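You operate a simulated robot arm through the tools that you are given. There is no shell and no other tool.

Carry out the task below with a simulated robot arm. There is one attempt and no reset: what you move stays moved.

JOB
Put things in order on the side table. At the end: the yellow weight stands on top of the purple wiper; the white knob stands where the grey long bolt stood; the grey long bolt stands where the pink weight stood; the pink weight stands where the yellow weight stood; whatever was shut is shut again. Leave all else as you found it, and nothing knocked over.

The check looks at the end state, three seconds after you hand in, the way a careful person would. Anything else that was tipped, shoved, dropped, spilled or broken makes it a failure.

ROBOT AND FRAMES
A 7-joint arm with a two-finger parallel gripper, fixed in place. Base frame: the origin is at the foot of the arm, x ahead of it, y to its left, z up; the work surface is at about z = 0. Units: mm, degrees, N and s.
With the tool pointing down near the work surface it reaches from about 240 to 620 mm from the base axis. Its first joint turns from -66.0 to 66.0 degrees. Payload 2.6 kg.
The TCP is the grasp point between the finger pads, 30 mm short of the fingertips. In the tool frame z runs along the fingers and y along their closing line. Largest opening 94 mm; finger width 28, thickness 10; the body of the gripper, 50 by 96 mm, starts 55 mm behind the TCP.
Orientation is that of the tool frame in the base frame, as [roll, pitch, yaw] about the fixed x, y, z axes, in that order (R = Rz(yaw) Ry(pitch) Rx(roll)). With the fingers straight down and closing along the base's y, the tool's x points along the base's -x, its y along +y and its z along -z.

CONTROLS
- The arm moves only by the tool jog_arm. Its argument "targets" is a list of rows, each a list of 7 numbers: the shift along the base's x, y, z in mm, then the turn, a rotation vector about the base's x, y, z in degrees, then the finger opening in mm, from 0 to 94. In form: [[dx, dy, dz, wx, wy, wz, grip], ...]. A call has 1 to 20 rows; each row is the pose to reach, as a shift and turn from the pose commanded when the call began. A row lasts 0.2 s, in which the tool goes at most 50 mm and 8.6 degrees; a call with a longer step from one row to the next is refused whole, and so is a gripper value outside its range. Where a pose cannot be reached the arm comes as near as it can. A force on the tool above 40 N (or 10 N above the force at the start of the call, whichever is more), or a blocked arm, ends the call early, and 0.2 s more pass. Each finger travels about 72 mm/s and halts on what it meets, pressing with about 42 N; the grip force reading is that of the motor and also rises with nothing between the fingers. The clock runs only during rows and for 0.2 s after the last one: add rows that repeat a pose to give the fingers time. It gives the time, the measured TCP pose, the force on the tool (base axes), the opening and the grip force at its end, in the units of the frame above (readings bear some noise), with the torque about the TCP (base axes, N m) and any sound that the robot's microphone picked up.
- Cameras (640 x 400 px; columns grow to the right, rows downward): "scene" is fixed at [23.5, 426.1, 562.9]; the picture's right is [-0.86, -0.51, 0.00], its down [-0.30, 0.51, -0.81] and it looks along [0.41, -0.70, -0.59] (base axes); focal length 318 px, centre (320, 200). "wrist" rides on the gripper at [76, 14, -102] in the tool frame; the picture's right is [-0.18, 0.98, 0.00], its down [-0.75, -0.14, -0.64] and it looks along [-0.63, -0.12, 0.77] (tool axes); focal length 243 px, centre (320, 200). There is no depth. A picture from a camera that has moved, and an enlarged one, comes with that camera's place and axes in the base frame and with its lens.
- camera(camera): a new picture of that camera. No time passes.
- inspect(camera, box): a new picture of the part [left, top, right, bottom] of that camera's present view, enlarged. No time passes.
- job_done(): hands the job in; it is judged then, once.

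Nothing tells you positions but the pictures and the camera data. Unless the task says otherwise, let go and move clear before handing in.

The tools are called as a command line: name --pt "numbers of a row" for each row, then --argument value for the rest, lists and objects as JSON in quotes. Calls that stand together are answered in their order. jog_arm: Moves the arm, as the interface text tells. Its arguments: {"type":"object","properties":{"targets":{"type":"array","items":{"type":"array","items":{"type":"number"}}}},"required":["targets"]} The other tools are called the same way: camera (camera) takes a picture; inspect (camera, box) takes an enlarged picture of a part of a camera's view; job_done () hands the job in.

At the start:

```text
time_s: 0.0
tcp_pos: [401.2, -25.0, 265.6]
tool_rot: [179.9, 0.0, 180.0]
contact_force: [-1.0, 0.1, -0.8]
ft_torque: [0.02, 0.0, -0.02]
width: 94.0
gripper_force: 0.1
```

scene: 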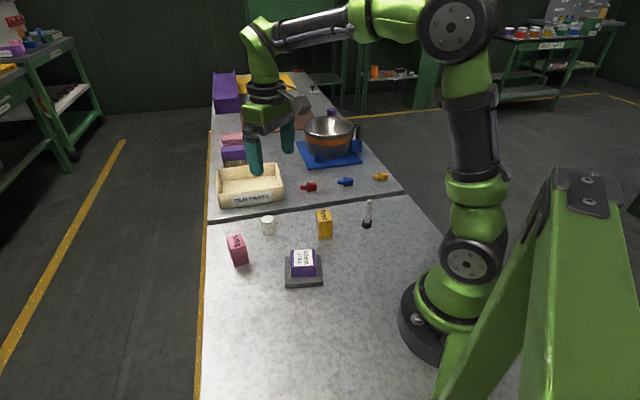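
wrist: 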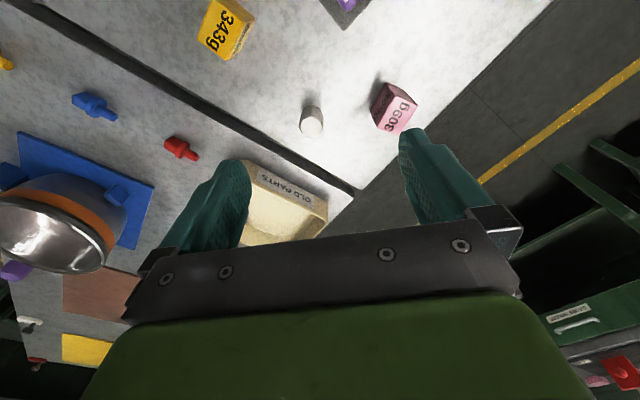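

I see the table with a pink weight, white knob, yellow weight, grey bolt and purple wiper on a dark pad near the arm. I'll take enlarged pictures to locate them before moving.

inspect --camera "scene" --box '[200, 190, 400, 315]'

inspect --camera "scene" --box '[200, 60, 400, 215]'

inspect --camera "wrist" --box '[160, 0, 460, 190]'

```text
3.20 times, centred on (300, 252) of scene
camera zoom: at [23.5, 426.1, 562.9], right [-0.86, -0.51, 0.0], down [-0.3, 0.51, -0.81], along [0.41, -0.7, -0.59], focal length 1017 px, centre (384, 32)
```

zoom: 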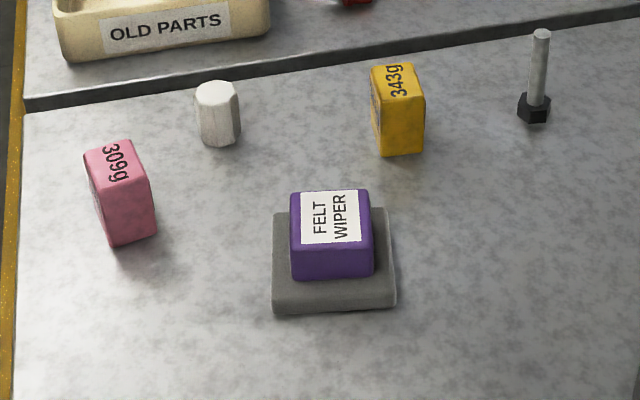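

```text
2.58 times, centred on (300, 138) of scene
camera zoom: at [23.5, 426.1, 562.9], right [-0.86, -0.51, 0.0], down [-0.3, 0.51, -0.81], along [0.41, -0.7, -0.59], focal length 820 px, centre (372, 361)
```

zoom: 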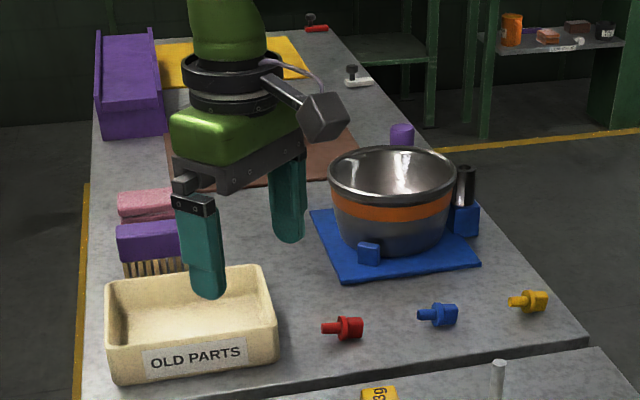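

```text
2.11 times, centred on (310, 95) of wrist
camera zoom: at [324.4, -11.7, 366.4], right [0.18, 0.98, 0.0], down [0.75, -0.14, 0.64], along [0.63, -0.12, -0.77], focal length 511 px, centre (341, 421)
```

zoom: 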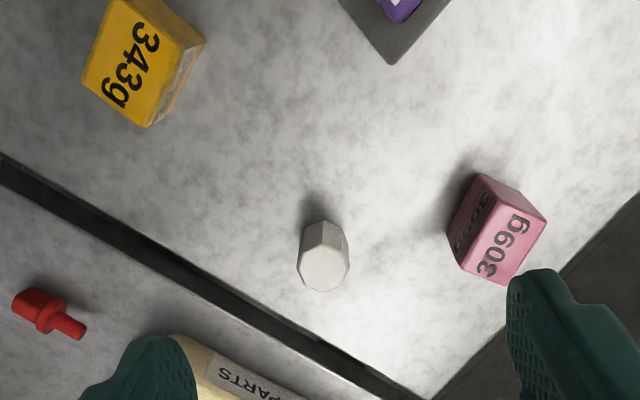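

The objects sit on the near table, which is turned about 45° to the base frame. I'll back the arm off and up a little for a better wrist view, with the tool turned so its camera looks across the near table.

jog_arm --pt "-20 -8 15 0 0 -7 94" --pt "-40 -16 30 0 0 -14 94" --pt "-60 -24 45 0 0 -21 94" --pt "-80 -32 60 0 0 -28 94" --pt "-80 -32 60 0 0 -28 94"

camera --camera "wrist"

camera --camera "scene"

```text
time_s: 1.2
tcp_pos: [320.2, -58.6, 325.3]
tool_rot: [180.0, 0.0, 151.8]
contact_force: [0.8, 0.1, 0.0]
ft_torque: [0.01, -0.01, -0.03]
width: 94.1
gripper_force: 0.1
```

```text
taken
camera wrist: at [259.5, -9.4, 426.9], right [0.63, 0.78, 0.0], down [0.6, -0.48, 0.64], along [0.5, -0.4, -0.77], focal length 243 px, centre (320, 200)
```

wrist: 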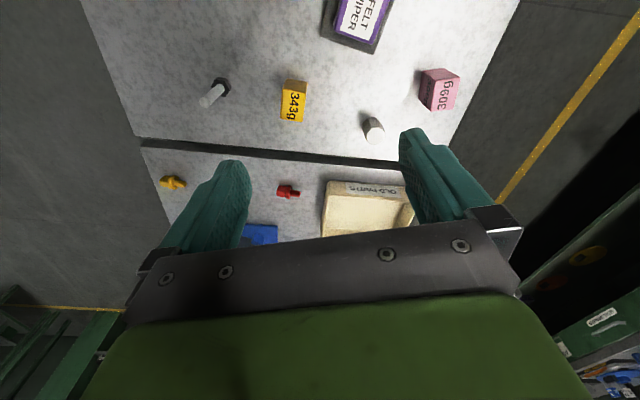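

```text
taken
```

scene: 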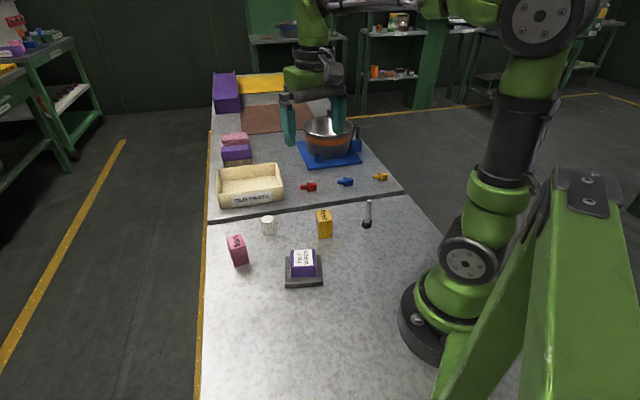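

The wrist view now shows the four objects and the wiper's edge. I'll zoom in to read positions.

inspect --camera "wrist" --box '[180, 0, 340, 100]'

inspect --camera "wrist" --box '[240, 40, 400, 140]'

inspect --camera "wrist" --box '[330, 50, 490, 150]'

inspect --camera "wrist" --box '[300, 0, 420, 75]'

inspect --camera "scene" --box '[270, 235, 340, 295]'

inspect --camera "scene" --box '[220, 200, 292, 272]'

inspect --camera "scene" --box '[305, 190, 385, 245]'

```text
4.00 times, centred on (260, 50) of wrist
camera zoom: at [259.5, -9.4, 426.9], right [0.63, 0.78, 0.0], down [0.6, -0.48, 0.64], along [0.5, -0.4, -0.77], focal length 970 px, centre (560, 800)
```

zoom: 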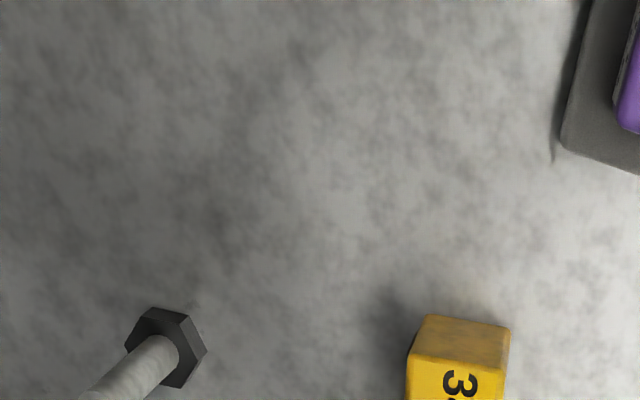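

```text
4.00 times, centred on (320, 90) of wrist
camera zoom: at [259.5, -9.4, 426.9], right [0.63, 0.78, 0.0], down [0.6, -0.48, 0.64], along [0.5, -0.4, -0.77], focal length 970 px, centre (320, 640)
```

zoom: 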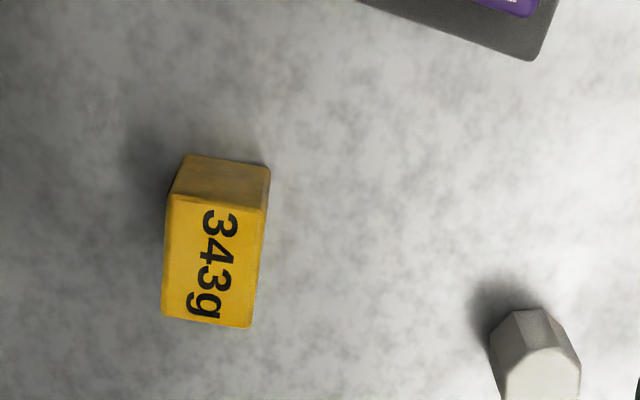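

```text
4.00 times, centred on (410, 100) of wrist
camera zoom: at [259.5, -9.4, 426.9], right [0.63, 0.78, 0.0], down [0.6, -0.48, 0.64], along [0.5, -0.4, -0.77], focal length 970 px, centre (-40, 600)
```

zoom: 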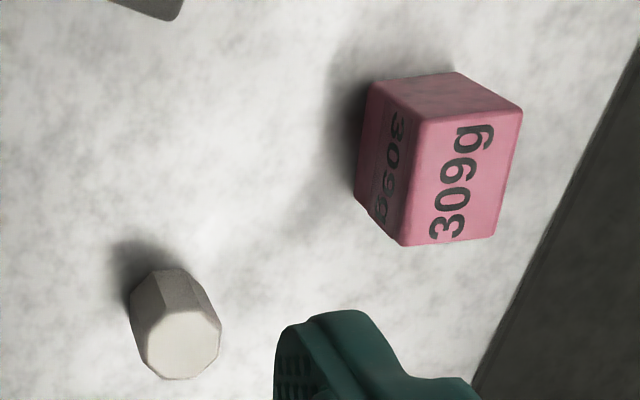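

```text
5.33 times, centred on (360, 38) of wrist
camera zoom: at [259.5, -9.4, 426.9], right [0.63, 0.78, 0.0], down [0.6, -0.48, 0.64], along [0.5, -0.4, -0.77], focal length 1294 px, centre (107, 1067)
```

zoom: 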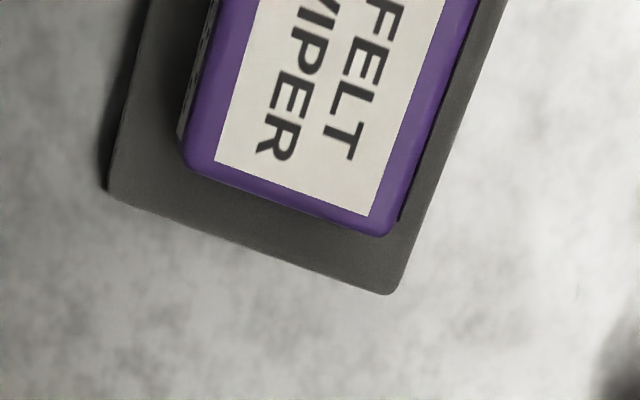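

```text
6.67 times, centred on (305, 265) of scene
camera zoom: at [23.5, 426.1, 562.9], right [-0.86, -0.51, 0.0], down [-0.3, 0.51, -0.81], along [0.41, -0.7, -0.59], focal length 2118 px, centre (420, -233)
```

zoom: 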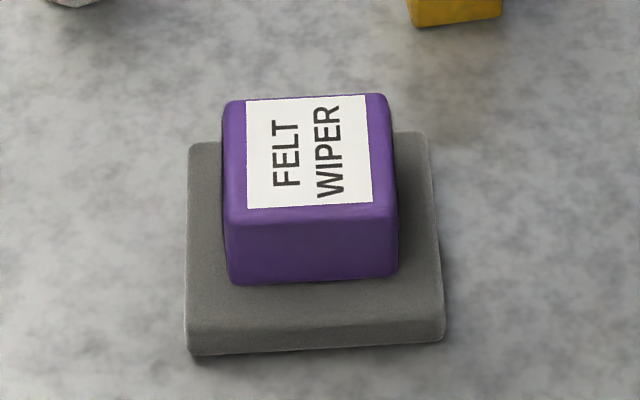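

```text
5.56 times, centred on (256, 236) of scene
camera zoom: at [23.5, 426.1, 562.9], right [-0.86, -0.51, 0.0], down [-0.3, 0.51, -0.81], along [0.41, -0.7, -0.59], focal length 1765 px, centre (676, 0)
```

zoom: 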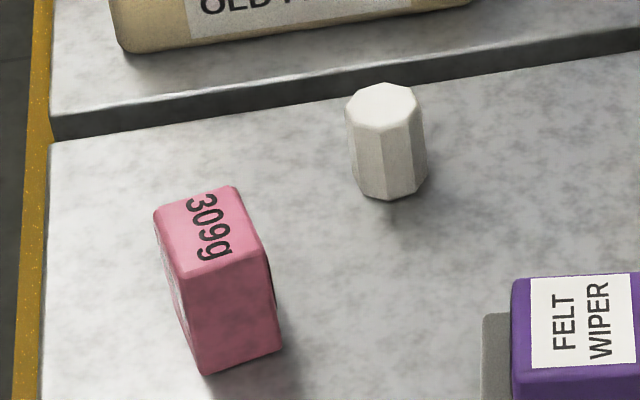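

```text
7.27 times, centred on (345, 218) of scene
camera zoom: at [23.5, 426.1, 562.9], right [-0.86, -0.51, 0.0], down [-0.3, 0.51, -0.81], along [0.41, -0.7, -0.59], focal length 2311 px, centre (138, 73)
```

zoom: 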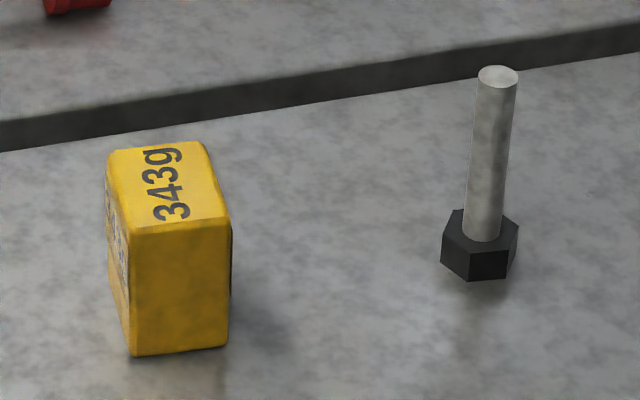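

Rough triangulation puts yellow at about (331, −118), pink at (456, 65), the knob at (457, −48), the bolt at (245, −205) and the wiper at (305, 18). Next I'll look at the wiper more closely from its +y side.

jog_arm --pt "-4 16 -12 0 0 -7.75 94" --pt "-8 32 -25 0 0 -15.5 94" --pt "-12 48 -37 0 0 -23.25 94" --pt "-16 64 -50 0 0 -31 94" --pt "-20 80 -62 0 0 -38.75 94" --pt "-24 96 -75 0 0 -46.5 94" --pt "-27 113 -87 0 0 -54.25 94" --pt "-29 130 -100 0 0 -62 94" --pt "-29 130 -100 0 0 -62 94"

camera --camera "wrist"

inspect --camera "wrist" --box '[250, 90, 410, 190]'

```text
time_s: 3.2
tcp_pos: [292.3, 72.4, 225.3]
tool_rot: [-180.0, -0.1, 89.9]
contact_force: [-0.3, -0.8, 0.1]
ft_torque: [0.03, 0.0, 0.04]
width: 93.8
gripper_force: 0.0
```

```text
taken
camera wrist: at [305.9, 148.4, 325.9], right [0.98, -0.19, 0.0], down [-0.14, -0.75, 0.64], along [-0.12, -0.63, -0.77], focal length 243 px, centre (320, 200)
```

wrist: 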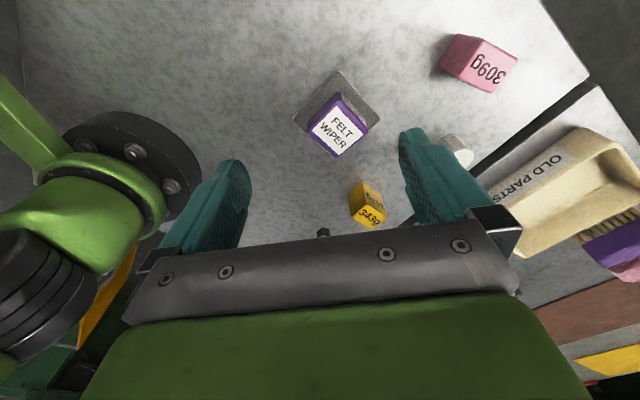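

```text
4.00 times, centred on (330, 140) of wrist
camera zoom: at [305.9, 148.4, 325.9], right [0.98, -0.19, 0.0], down [-0.14, -0.75, 0.64], along [-0.12, -0.63, -0.77], focal length 970 px, centre (280, 440)
```

zoom: 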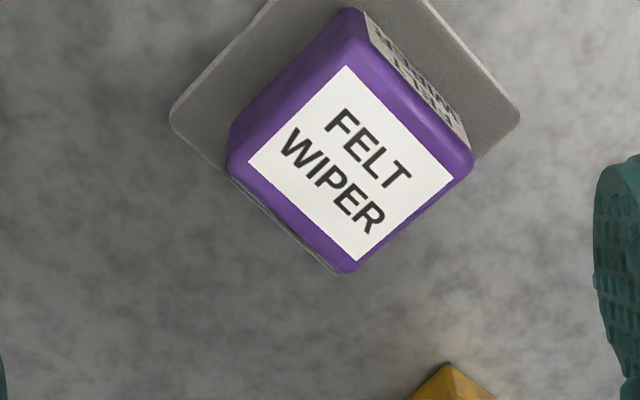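

The wiper's top is a square of about 52 mm at z≈49, centred near (304, 23) and turned about 35°. I'll move above the yellow weight with the fingers closing across its narrow side, then check alignment.

jog_arm --pt "6 -32 -5 0 0 7.35 94" --pt "13 -64 -10 0 0 14.7 94" --pt "20 -96 -20 0 0 22.05 94" --pt "26 -128 -35 0 0 29.4 94" --pt "33 -160 -50 0 0 36.75 94" --pt "39 -191 -65 0 0 44.1 94" --pt "39 -191 -65 0 0 44.1 94"

camera --camera "wrist"

inspect --camera "wrist" --box '[240, 70, 400, 170]'

inspect --camera "wrist" --box '[80, 0, 240, 100]'

```text
time_s: 4.8
tcp_pos: [331.7, -121.1, 158.7]
tool_rot: [180.0, -0.1, 134.2]
contact_force: [0.3, 0.7, 0.5]
ft_torque: [0.02, 0.0, 0.0]
width: 93.6
gripper_force: 0.0
```

```text
taken
camera wrist: at [288.4, -55.0, 260.8], right [0.83, 0.55, 0.0], down [0.42, -0.64, 0.64], along [0.35, -0.54, -0.77], focal length 243 px, centre (320, 200)
```

wrist: 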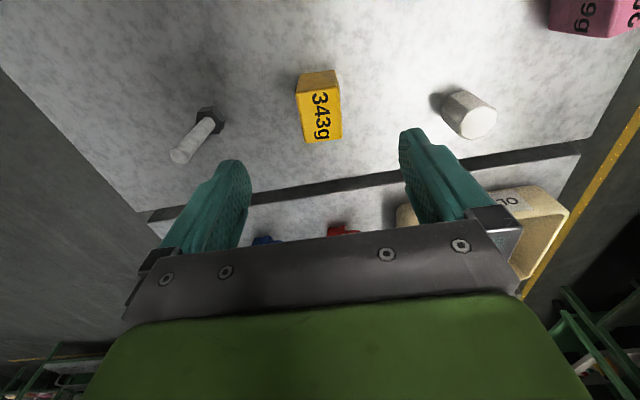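

```text
4.00 times, centred on (320, 120) of wrist
camera zoom: at [288.4, -55.0, 260.8], right [0.83, 0.55, 0.0], down [0.42, -0.64, 0.64], along [0.35, -0.54, -0.77], focal length 970 px, centre (320, 520)
```

zoom: 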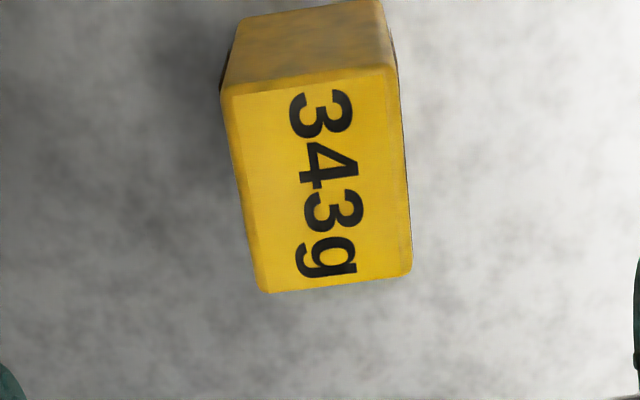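

```text
4.00 times, centred on (160, 50) of wrist
camera zoom: at [288.4, -55.0, 260.8], right [0.83, 0.55, 0.0], down [0.42, -0.64, 0.64], along [0.35, -0.54, -0.77], focal length 970 px, centre (960, 800)
```

zoom: 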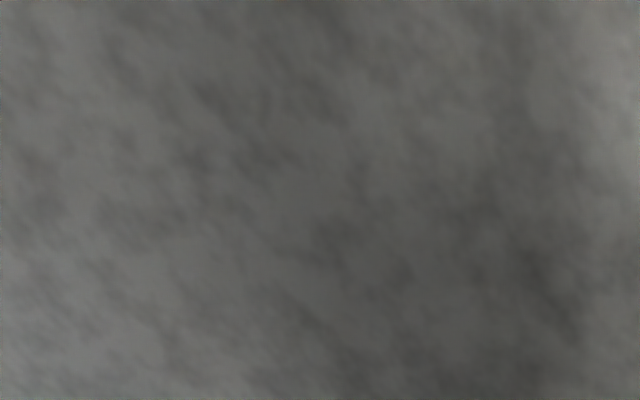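

The yellow weight sits at about (332, −118) with its narrow side at about 42°, directly under the tool. I'll turn 2° more, descend and grip it.

jog_arm --pt "0.6 0.8 -20 0 0 -2 94" --pt "0.6 0.8 -45 0 0 -2 94" --pt "0.6 0.8 -70 0 0 -2 94" --pt "0.6 0.8 -90 0 0 -2 94" --pt "0.6 0.8 -105 0 0 -2 94" --pt "0.6 0.8 -118 0 0 -2 94" --pt "0.6 0.8 -118 0 0 -2 94"

camera --camera "wrist"

camera --camera "scene"

```text
time_s: 6.4
tcp_pos: [331.8, -117.6, 41.3]
tool_rot: [-180.0, 0.0, 132.1]
contact_force: [0.5, 0.7, -0.6]
ft_torque: [0.02, -0.01, 0.0]
width: 94.1
gripper_force: 0.1
```

```text
taken
camera wrist: at [290.8, -51.6, 142.7], right [0.85, 0.52, 0.0], down [0.4, -0.65, 0.64], along [0.34, -0.55, -0.77], focal length 243 px, centre (320, 200)
```

wrist: 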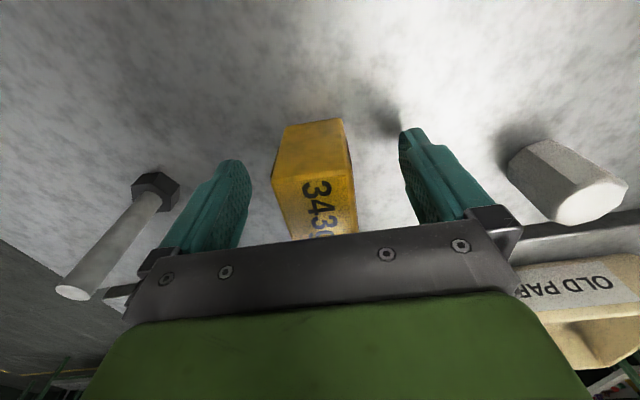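

```text
taken
```

scene: 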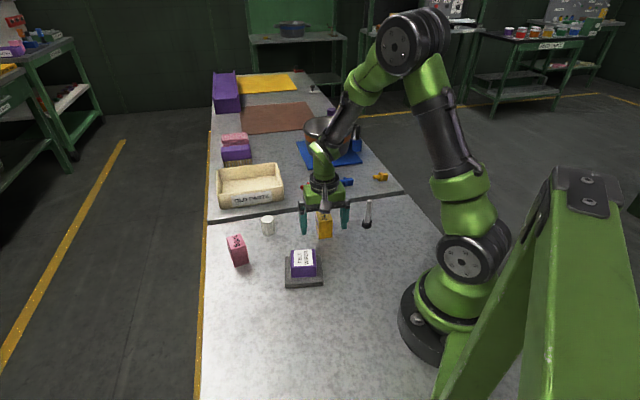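

The yellow weight is centred between the fingers. I'll close on it.

jog_arm --pt "0 0 0 0 0 0 70" --pt "0 0 0 0 0 0 45" --pt "0 0 0 0 0 0 25" --pt "0 0 0 0 0 0 20" --pt "0 0 0 0 0 0 20"

```text
time_s: 7.6
tcp_pos: [331.4, -118.1, 41.5]
tool_rot: [180.0, 0.0, 132.0]
contact_force: [-0.7, -1.0, -0.6]
ft_torque: [0.01, -0.02, -0.01]
width: 40.1
gripper_force: 41.7
```

The fingers stopped at 40 mm, a little wider than I expected. I'll check the pictures before lifting.

camera --camera "wrist"

inspect --camera "scene" --box '[290, 170, 380, 250]'

inspect --camera "wrist" --box '[220, 90, 420, 250]'

```text
taken
camera wrist: at [290.8, -51.7, 143.0], right [0.85, 0.52, 0.0], down [0.4, -0.65, 0.64], along [0.34, -0.55, -0.77], focal length 243 px, centre (320, 200)
```

wrist: 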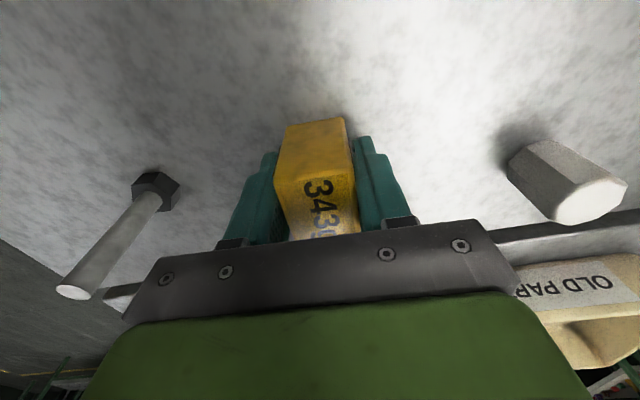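

```text
5.00 times, centred on (335, 210) of scene
camera zoom: at [23.5, 426.1, 562.9], right [-0.86, -0.51, 0.0], down [-0.3, 0.51, -0.81], along [0.41, -0.7, -0.59], focal length 1589 px, centre (245, 150)
```

zoom: 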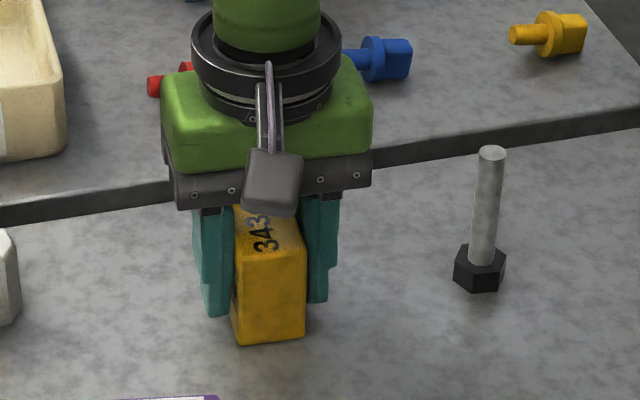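

```text
2.50 times, centred on (320, 170) of wrist
camera zoom: at [290.8, -51.7, 143.0], right [0.85, 0.52, 0.0], down [0.4, -0.65, 0.64], along [0.34, -0.55, -0.77], focal length 606 px, centre (320, 275)
```

zoom: 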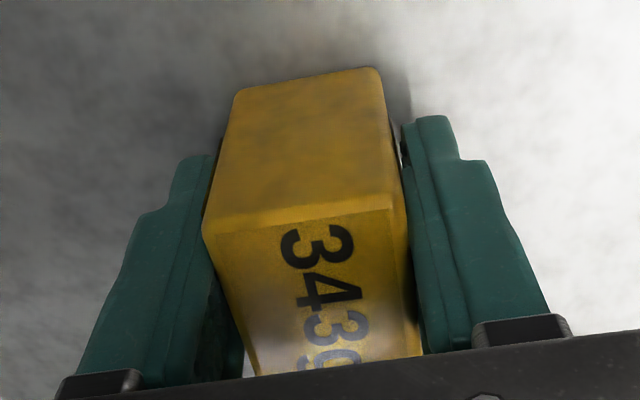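

The weight looks square in the fingers and the grip force is firm. I'll lift a little and check that it holds.

jog_arm --pt "0 0 6 0 0 0 20" --pt "0 0 15 0 0 0 20" --pt "0 0 25 0 0 0 20" --pt "0 0 25 0 0 0 20"

inspect --camera "scene" --box '[290, 170, 380, 250]'

inspect --camera "wrist" --box '[220, 90, 420, 250]'

```text
time_s: 8.6
tcp_pos: [330.3, -118.5, 67.0]
tool_rot: [-180.0, 0.0, 132.1]
contact_force: [-0.6, -0.3, -3.0]
ft_torque: [0.0, -0.02, 0.0]
width: 40.1
gripper_force: 41.7
```

```text
5.00 times, centred on (335, 210) of scene
camera zoom: at [23.5, 426.1, 562.9], right [-0.86, -0.51, 0.0], down [-0.3, 0.51, -0.81], along [0.41, -0.7, -0.59], focal length 1589 px, centre (245, 150)
```

zoom: 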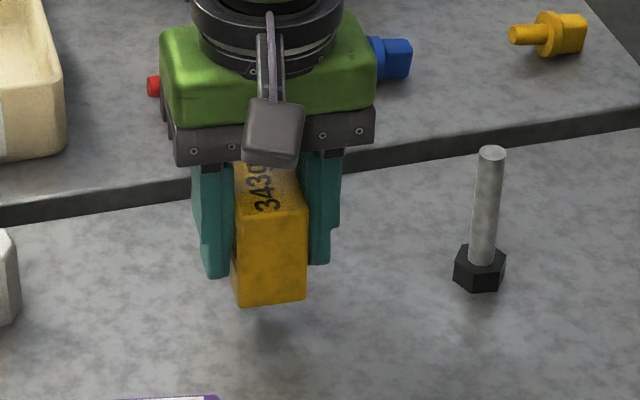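

```text
2.50 times, centred on (320, 170) of wrist
camera zoom: at [290.6, -51.7, 168.7], right [0.85, 0.52, 0.0], down [0.4, -0.65, 0.64], along [0.34, -0.55, -0.77], focal length 606 px, centre (320, 275)
```

zoom: 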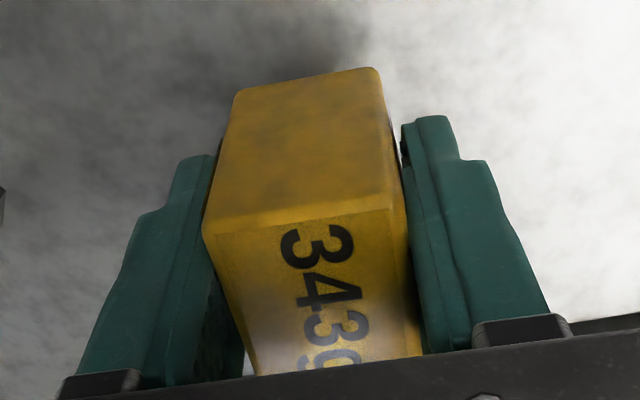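

The yellow weight is held and lifted cleanly. I'll carry it over the wiper with a 7° turn to match, stopping above it to check.

jog_arm --pt "0 0 25 0 0 0 20" --pt "0 0 50 0 0 0 20" --pt "-3 15 63 0 0 -1 20" --pt "-8 40 63 0 0 -2 20" --pt "-14 68 63 0 0 -3.5 20" --pt "-19 96 63 0 0 -5 20" --pt "-24 121 63 0 0 -6 20" --pt "-28.2 141.3 63 0 0 -7 20" --pt "-28.2 141.3 63 0 0 -7 20"

camera --camera "wrist"

inspect --camera "scene" --box '[255, 190, 355, 300]'

```text
time_s: 10.6
tcp_pos: [302.9, 22.9, 129.8]
tool_rot: [-180.0, 0.1, 125.1]
contact_force: [1.1, -1.0, -2.8]
ft_torque: [0.03, -0.05, -0.01]
width: 40.0
gripper_force: 41.6
```

```text
taken
camera wrist: at [270.5, 94.1, 231.4], right [0.91, 0.41, 0.0], down [0.32, -0.7, 0.64], along [0.27, -0.58, -0.77], focal length 243 px, centre (320, 200)
```

wrist: 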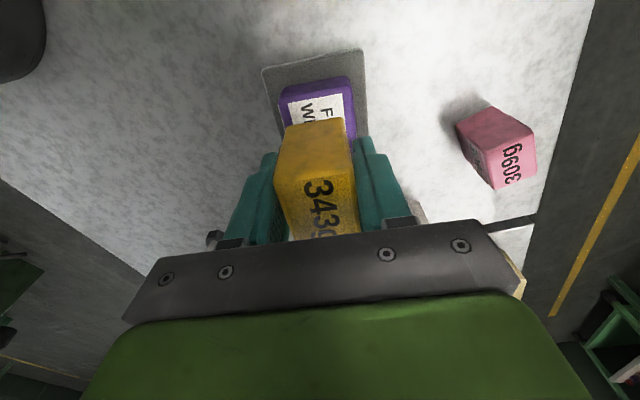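

```text
3.64 times, centred on (305, 245) of scene
camera zoom: at [23.5, 426.1, 562.9], right [-0.86, -0.51, 0.0], down [-0.3, 0.51, -0.81], along [0.41, -0.7, -0.59], focal length 1156 px, centre (374, 36)
```

zoom: 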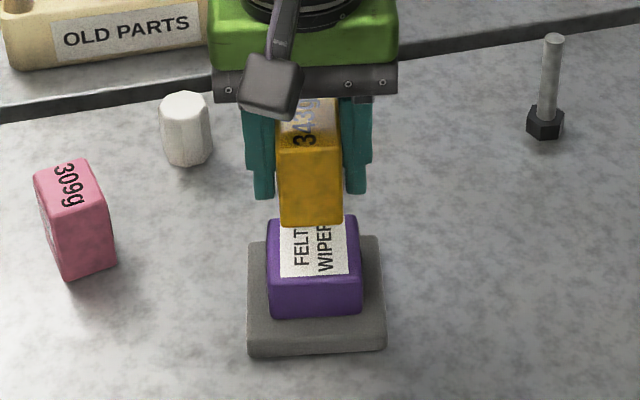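

The weight hangs above the wiper. I'll zoom in to check alignment before lowering.

inspect --camera "wrist" --box '[240, 40, 400, 140]'

```text
4.00 times, centred on (320, 90) of wrist
camera zoom: at [270.5, 94.1, 231.4], right [0.91, 0.41, 0.0], down [0.32, -0.7, 0.64], along [0.27, -0.58, -0.77], focal length 970 px, centre (320, 640)
```

zoom: 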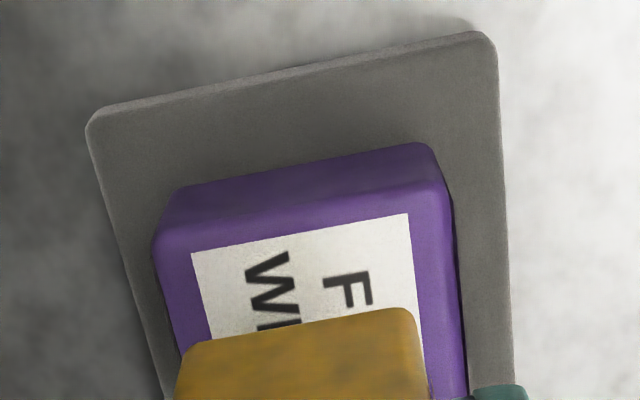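

The weight is within about a millimetre and a degree or two of the wiper's centre. I'll lower it slowly.

jog_arm --pt "0 0 -10 0 0 0 20" --pt "0 0 -20 0 0 0 20" --pt "0 0 -28 0 0 0 20" --pt "0 0 -33 0 0 0 20" --pt "0 0 -35 0 0 0 20" --pt "0 0 -36 0 0 0 20"

inspect --camera "scene" --box '[265, 210, 345, 290]'

```text
time_s: 12.0
tcp_pos: [302.8, 23.2, 93.4]
tool_rot: [180.0, 0.0, 125.2]
contact_force: [-1.5, 0.1, -3.2]
ft_torque: [0.04, -0.01, -0.03]
width: 40.0
gripper_force: 42.1
```

```text
5.00 times, centred on (305, 250) of scene
camera zoom: at [23.5, 426.1, 562.9], right [-0.86, -0.51, 0.0], down [-0.3, 0.51, -0.81], along [0.41, -0.7, -0.59], focal length 1589 px, centre (395, -50)
```

zoom: 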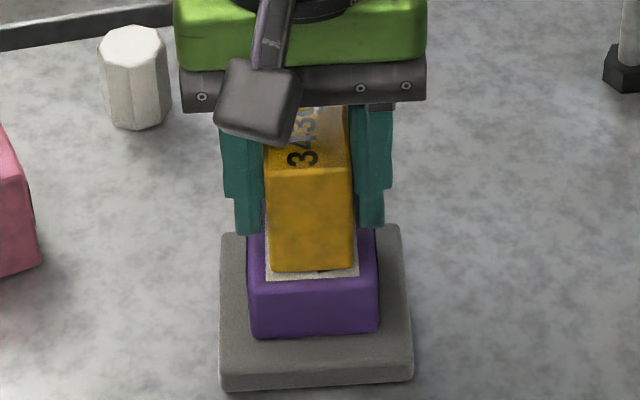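

jog_arm --pt "0 0 -0.7 0 0 0 20" --pt "0 0 -1.4 0 0 0 20" --pt "0 0 -2 0 0 0 20"

```text
time_s: 12.8
tcp_pos: [302.0, 22.4, 91.4]
tool_rot: [-180.0, 0.0, 125.1]
contact_force: [0.3, 0.9, -4.3]
ft_torque: [0.02, -0.04, 0.03]
width: 40.3
gripper_force: 42.0
```

No contact yet, as the force still equals the weight. I'll continue down gently.

jog_arm --pt "0 0 -0.5 0 0 0 20" --pt "0 0 -1.0 0 0 0 20"

```text
time_s: 13.4
tcp_pos: [302.9, 22.5, 91.0]
tool_rot: [179.9, -0.1, 125.1]
contact_force: [-3.2, -0.2, 8.9]
ft_torque: [-0.03, 0.15, -0.01]
width: 40.2
gripper_force: 41.8
```

Contact is made. I'll open the fingers in place.

jog_arm --pt "0 0 0 0 0 0 48" --pt "0 0 0 0 0 0 60" --pt "0 0 0 0 0 0 75" --pt "0 0 0 0 0 0 80" --pt "0 0 0 0 0 0 80"

inspect --camera "scene" --box '[265, 210, 345, 290]'

camera --camera "wrist"

```text
time_s: 14.6
tcp_pos: [303.2, 23.1, 91.0]
tool_rot: [180.0, 0.0, 125.1]
contact_force: [0.2, -0.6, -0.1]
ft_torque: [0.03, 0.03, 0.01]
width: 80.1
gripper_force: 0.0
```

```text
5.00 times, centred on (305, 250) of scene
camera zoom: at [23.5, 426.1, 562.9], right [-0.86, -0.51, 0.0], down [-0.3, 0.51, -0.81], along [0.41, -0.7, -0.59], focal length 1589 px, centre (395, -50)
```

zoom: 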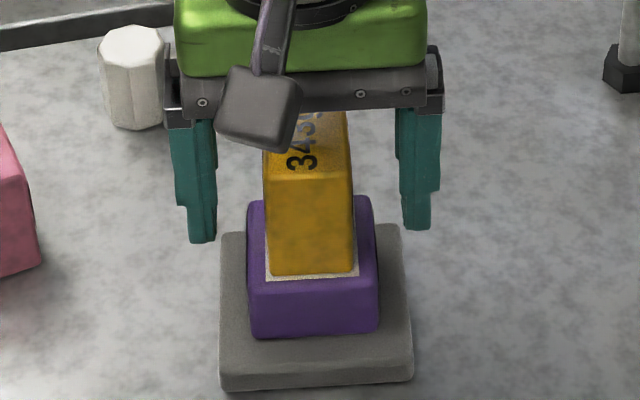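

```text
taken
camera wrist: at [270.6, 93.6, 192.4], right [0.91, 0.41, 0.0], down [0.32, -0.7, 0.64], along [0.27, -0.58, -0.77], focal length 243 px, centre (320, 200)
```

wrist: 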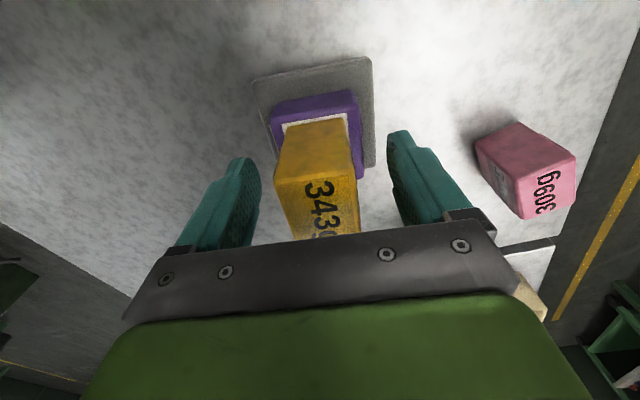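

The yellow weight stands centred on the wiper. I'll rise straight up, then move above the pink weight to measure it.

jog_arm --pt "0 0 15 0 0 0 80" --pt "0 0 40 0 0 0 80" --pt "0 0 70 0 0 0 84" --pt "15 4 80 0 0 3 88" --pt "45 12 80 0 0 8 94" --pt "80 22 80 0 0 13 94" --pt "115 32 80 0 0 18 94" --pt "140 38 80 0 0 22 94" --pt "153 42 80 0 0 23 94" --pt "153 42 80 0 0 23 94"

camera --camera "wrist"

inspect --camera "wrist" --box '[240, 70, 400, 170]'

inspect --camera "scene" --box '[220, 200, 380, 300]'

```text
time_s: 16.8
tcp_pos: [455.5, 65.2, 171.8]
tool_rot: [179.9, 0.0, 148.1]
contact_force: [0.9, 0.4, -0.6]
ft_torque: [0.01, -0.01, -0.02]
width: 93.8
gripper_force: 0.0
```

```text
taken
camera wrist: at [398.9, 117.4, 272.4], right [0.68, 0.74, 0.0], down [0.57, -0.52, 0.64], along [0.47, -0.43, -0.77], focal length 243 px, centre (320, 200)
```

wrist: 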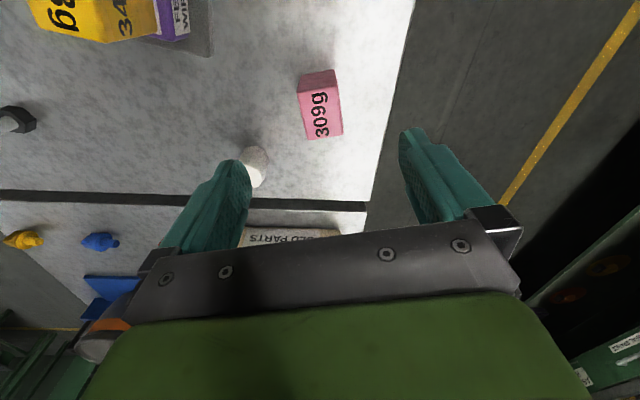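

```text
4.00 times, centred on (320, 120) of wrist
camera zoom: at [398.9, 117.4, 272.4], right [0.68, 0.74, 0.0], down [0.57, -0.52, 0.64], along [0.47, -0.43, -0.77], focal length 970 px, centre (320, 520)
```

zoom: 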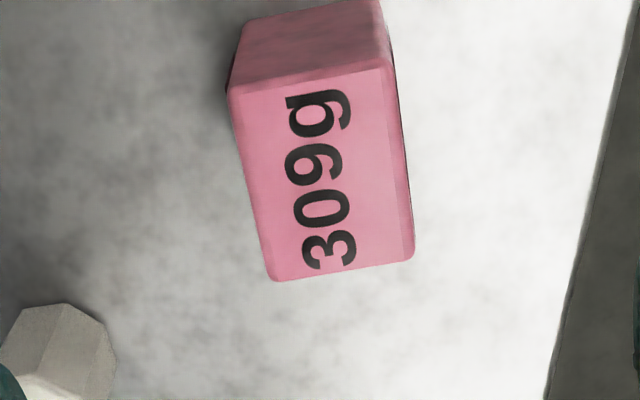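

```text
4.00 times, centred on (300, 250) of scene
camera zoom: at [23.5, 426.1, 562.9], right [-0.86, -0.51, 0.0], down [-0.3, 0.51, -0.81], along [0.41, -0.7, -0.59], focal length 1271 px, centre (400, 0)
```

zoom: 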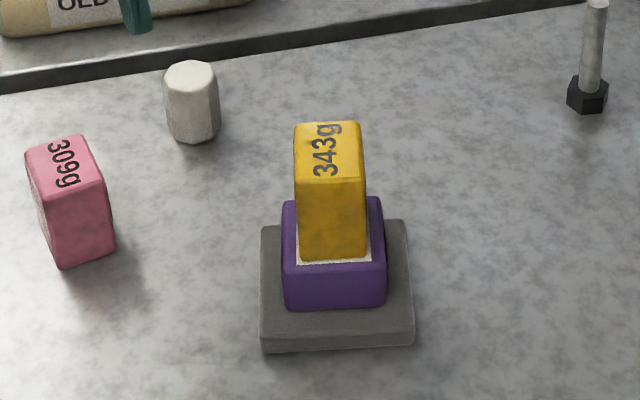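

Pink is at about (458, 65) and well aligned with the fingers. I'll descend around it and close.

jog_arm --pt "2 0 -25 0 0 0 94" --pt "2 0 -55 0 0 0 94" --pt "2 0 -85 0 0 0 94" --pt "2 0 -105 0 0 0 94" --pt "2 0 -120 0 0 0 94" --pt "2 0 -129 0 0 0 94" --pt "2 0 -129 0 0 0 94"

camera --camera "wrist"

```text
time_s: 18.4
tcp_pos: [458.5, 64.7, 41.1]
tool_rot: [180.0, 0.0, 148.2]
contact_force: [-0.2, -0.2, -0.1]
ft_torque: [0.01, -0.02, 0.01]
width: 94.2
gripper_force: 0.0
```

```text
taken
camera wrist: at [401.0, 117.2, 143.1], right [0.68, 0.74, 0.0], down [0.56, -0.52, 0.64], along [0.47, -0.43, -0.77], focal length 243 px, centre (320, 200)
```

wrist: 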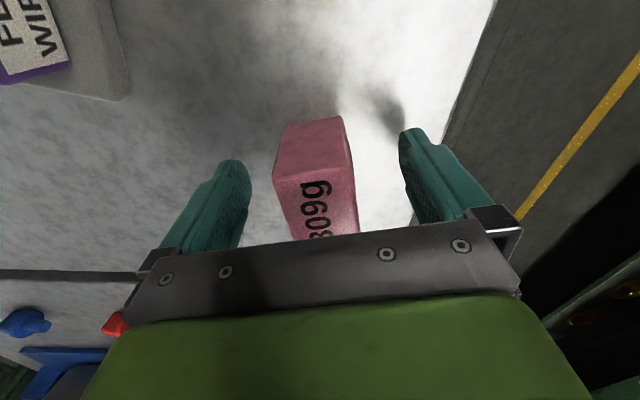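

It's centred the same way as yellow was, so I'll close and lift slightly.

jog_arm --pt "0 0 0 0 0 0 70" --pt "0 0 0 0 0 0 45" --pt "0 0 0 0 0 0 25" --pt "0 0 0 0 0 0 20" --pt "0 0 0 0 0 0 20" --pt "0 0 8 0 0 0 20" --pt "0 0 20 0 0 0 20" --pt "0 0 30 0 0 0 20"

camera --camera "wrist"

camera --camera "scene"

```text
time_s: 20.2
tcp_pos: [458.1, 65.6, 72.8]
tool_rot: [-179.9, 0.0, 148.1]
contact_force: [0.5, -0.6, -3.5]
ft_torque: [0.0, 0.01, 0.04]
width: 40.2
gripper_force: 41.2
```

```text
taken
camera wrist: at [401.0, 117.7, 173.4], right [0.68, 0.74, 0.0], down [0.57, -0.52, 0.64], along [0.47, -0.43, -0.77], focal length 243 px, centre (320, 200)
```

wrist: 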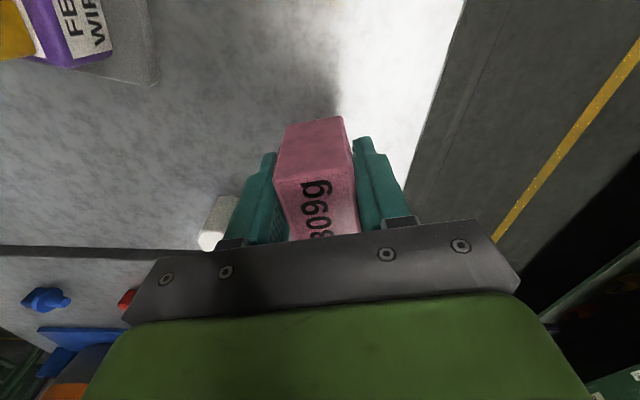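

```text
taken
```

scene: 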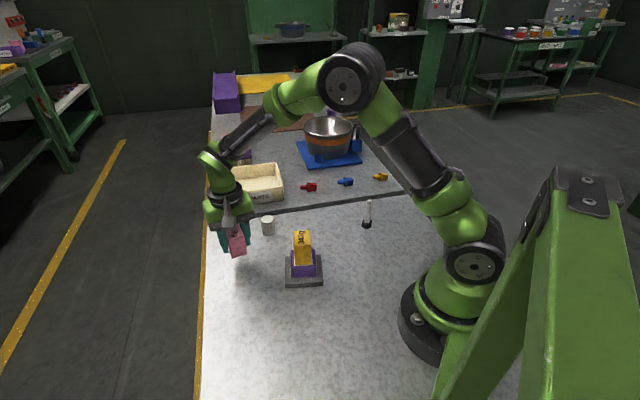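

Pink is held. I'll carry it at a safe height to the spot where yellow stood, (331, −118).

jog_arm --pt "0 0 20 0 0 0 20" --pt "0 0 42 0 0 0 20" --pt "-14 -20 48 0 0 -2 20" --pt "-32 -46 48 0 0 -4 20" --pt "-50 -72 48 0 0 -6 20" --pt "-68 -98 48 0 0 -8 20" --pt "-86 -124 48 0 0 -10.5 20" --pt "-104 -150 48 0 0 -13 20" --pt "-118 -171 48 0 0 -15 20" --pt "-126.7 -183.2 48 0 0 -16.1 20" --pt "-126.7 -183.2 40 0 0 -16.1 20" --pt "-126.7 -183.2 25 0 0 -16.1 20" --pt "-126.7 -183.2 10 0 0 -16.1 20" --pt "-126.7 -183.2 0 0 0 -16.1 20" --pt "-126.7 -183.2 0 0 0 -16.1 20"

camera --camera "wrist"

inspect --camera "scene" --box '[290, 170, 380, 250]'

```text
time_s: 23.4
tcp_pos: [332.0, -117.5, 71.7]
tool_rot: [-179.9, 0.0, 132.0]
contact_force: [0.1, 0.0, -3.3]
ft_torque: [0.0, 0.04, -0.01]
width: 40.1
gripper_force: 41.7
```

```text
taken
camera wrist: at [290.8, -52.5, 173.2], right [0.85, 0.52, 0.0], down [0.4, -0.65, 0.64], along [0.33, -0.55, -0.77], focal length 243 px, centre (320, 200)
```

wrist: 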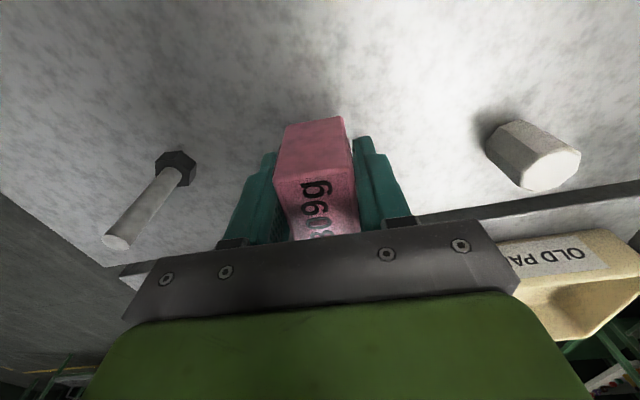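

```text
5.00 times, centred on (335, 210) of scene
camera zoom: at [23.5, 426.1, 562.9], right [-0.86, -0.51, 0.0], down [-0.3, 0.51, -0.81], along [0.41, -0.7, -0.59], focal length 1589 px, centre (245, 150)
```

zoom: 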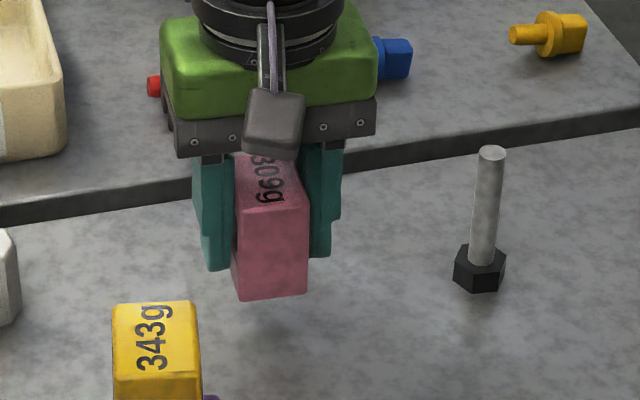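

Pink is over the spot within a millimetre. I'll lower it to the table.

jog_arm --pt "0 0.7 -10 0 0 0 20" --pt "0 0.7 -20 0 0 0 20" --pt "0 0.7 -26 0 0 0 20" --pt "0 0.7 -28 0 0 0 20" --pt "0 0.7 -29 0 0 0 20"

```text
time_s: 24.6
tcp_pos: [332.2, -117.0, 42.8]
tool_rot: [180.0, -0.1, 132.0]
contact_force: [0.4, 0.1, -3.4]
ft_torque: [0.01, 0.0, 0.0]
width: 39.9
gripper_force: 42.0
```

jog_arm --pt "0 0 -0.5 0 0 0 20" --pt "0 0 -1.0 0 0 0 20" --pt "0 0 -1.3 0 0 0 20"

```text
time_s: 25.4
tcp_pos: [332.2, -116.9, 43.3]
tool_rot: [180.0, 0.0, 132.0]
contact_force: [-2.0, 1.8, 3.5]
ft_torque: [0.14, 0.13, 0.04]
width: 40.3
gripper_force: 42.5
```

The base touches the table. I'll open the fingers and rise.

jog_arm --pt "0 0 0 0 0 0 48" --pt "0 0 0 0 0 0 60" --pt "0 0 0 0 0 0 72" --pt "0 0 0 0 0 0 72"

camera --camera "wrist"

inspect --camera "scene" --box '[290, 170, 380, 250]'

```text
time_s: 26.4
tcp_pos: [332.3, -117.4, 41.1]
tool_rot: [-179.9, -0.1, 132.1]
contact_force: [-0.3, -0.1, 0.6]
ft_torque: [0.0, -0.01, -0.01]
width: 72.2
gripper_force: 0.0
```

```text
taken
camera wrist: at [290.8, -51.2, 143.1], right [0.85, 0.52, 0.0], down [0.4, -0.65, 0.64], along [0.33, -0.55, -0.77], focal length 243 px, centre (320, 200)
```

wrist: 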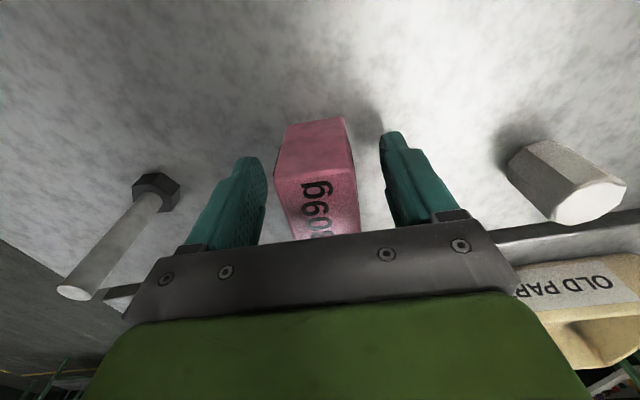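

```text
5.00 times, centred on (335, 210) of scene
camera zoom: at [23.5, 426.1, 562.9], right [-0.86, -0.51, 0.0], down [-0.3, 0.51, -0.81], along [0.41, -0.7, -0.59], focal length 1589 px, centre (245, 150)
```

zoom: 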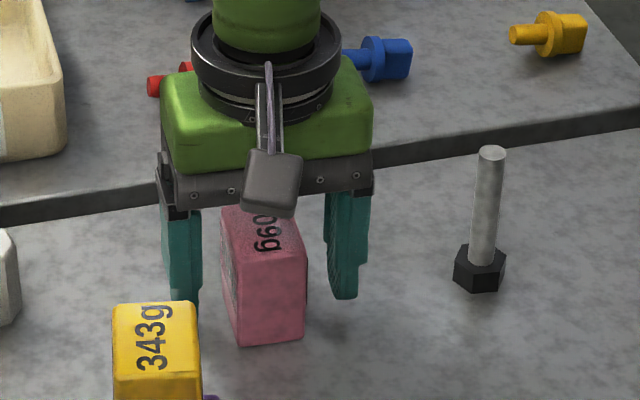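

Pink stands where yellow stood. Next I'll rise and move over the bolt to look at it.

jog_arm --pt "0 0 15 0 0 0 72" --pt "0 0 45 0 0 0 72" --pt "0 0 80 0 0 0 72" --pt "0 0 115 0 0 0 72" --pt "-10 -10 135 0 0 0 72" --pt "-35 -35 140 0 0 0 72" --pt "-60 -60 140 0 0 0 72" --pt "-75 -76 140 0 0 0 72" --pt "-75 -76 140 0 0 0 72"

camera --camera "wrist"

inspect --camera "wrist" --box '[240, 70, 400, 170]'

inspect --camera "scene" --box '[290, 190, 390, 255]'

```text
time_s: 28.4
tcp_pos: [255.9, -192.5, 181.0]
tool_rot: [179.9, 0.1, 132.0]
contact_force: [0.2, 1.0, 1.0]
ft_torque: [-0.03, -0.02, 0.0]
width: 72.1
gripper_force: 0.0
```

```text
taken
camera wrist: at [215.5, -127.2, 282.5], right [0.85, 0.52, 0.0], down [0.4, -0.65, 0.64], along [0.33, -0.55, -0.77], focal length 243 px, centre (320, 200)
```

wrist: 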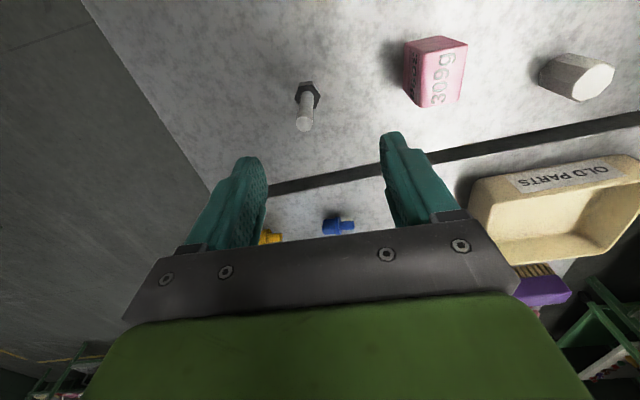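

```text
4.00 times, centred on (320, 120) of wrist
camera zoom: at [215.5, -127.2, 282.5], right [0.85, 0.52, 0.0], down [0.4, -0.65, 0.64], along [0.33, -0.55, -0.77], focal length 970 px, centre (320, 520)
```

zoom: 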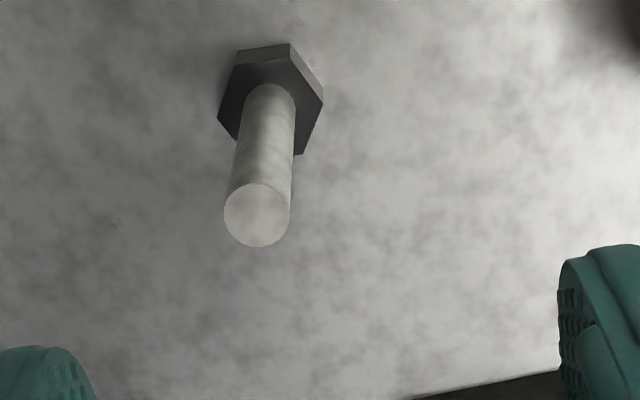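

```text
6.15 times, centred on (340, 222) of scene
camera zoom: at [23.5, 426.1, 562.9], right [-0.86, -0.51, 0.0], down [-0.3, 0.51, -0.81], along [0.41, -0.7, -0.59], focal length 1956 px, centre (197, 62)
```

zoom: 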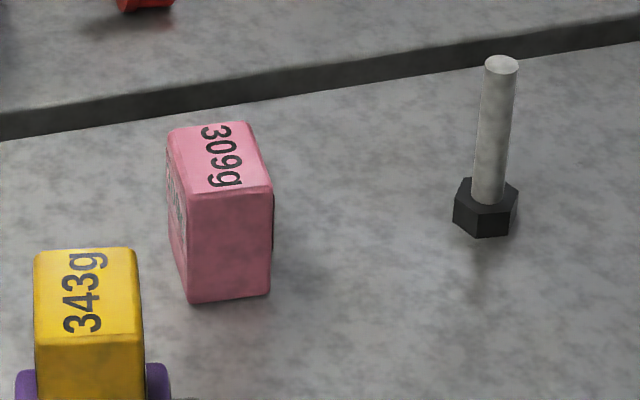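

The bolt's shaft is at about (246, −202), with its top at z≈88 and the head's top at z≈16. I'll centre over it, descend and grip the shaft above the head.

jog_arm --pt "-9.8 -9.2 -10 0 0 0 72" --pt "-9.8 -9.2 -30 0 0 0 72" --pt "-9.8 -9.2 -55 0 0 0 72" --pt "-9.8 -9.2 -80 0 0 0 72" --pt "-9.8 -9.2 -100 0 0 0 72" --pt "-9.8 -9.2 -115 0 0 0 72" --pt "-9.8 -9.2 -124 0 0 0 72" --pt "-9.8 -9.2 -124 0 0 0 72"

camera --camera "wrist"

inspect --camera "scene" --box '[310, 160, 410, 250]'

```text
time_s: 30.2
tcp_pos: [246.5, -202.6, 57.5]
tool_rot: [179.9, 0.0, 132.1]
contact_force: [-0.1, 0.0, 0.0]
ft_torque: [-0.03, -0.02, 0.0]
width: 71.7
gripper_force: 0.1
```

```text
taken
camera wrist: at [206.4, -136.4, 158.8], right [0.85, 0.52, 0.0], down [0.4, -0.65, 0.64], along [0.33, -0.55, -0.77], focal length 243 px, centre (320, 200)
```

wrist: 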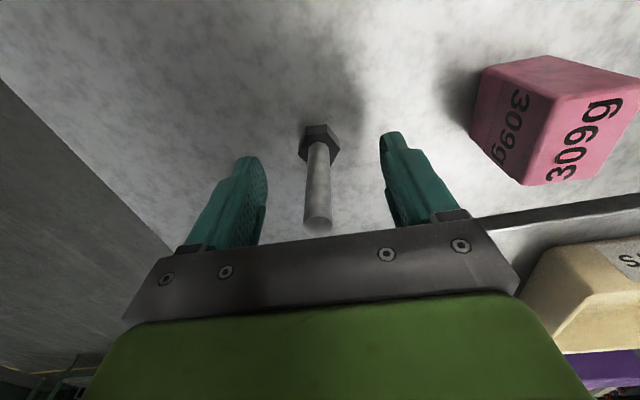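

```text
4.44 times, centred on (360, 205) of scene
camera zoom: at [23.5, 426.1, 562.9], right [-0.86, -0.51, 0.0], down [-0.3, 0.51, -0.81], along [0.41, -0.7, -0.59], focal length 1412 px, centre (142, 178)
```

zoom: 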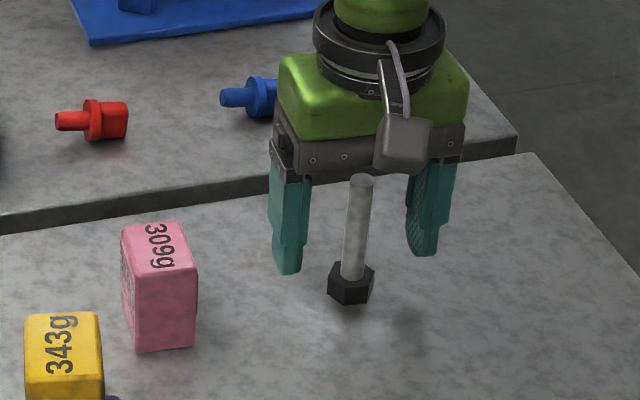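

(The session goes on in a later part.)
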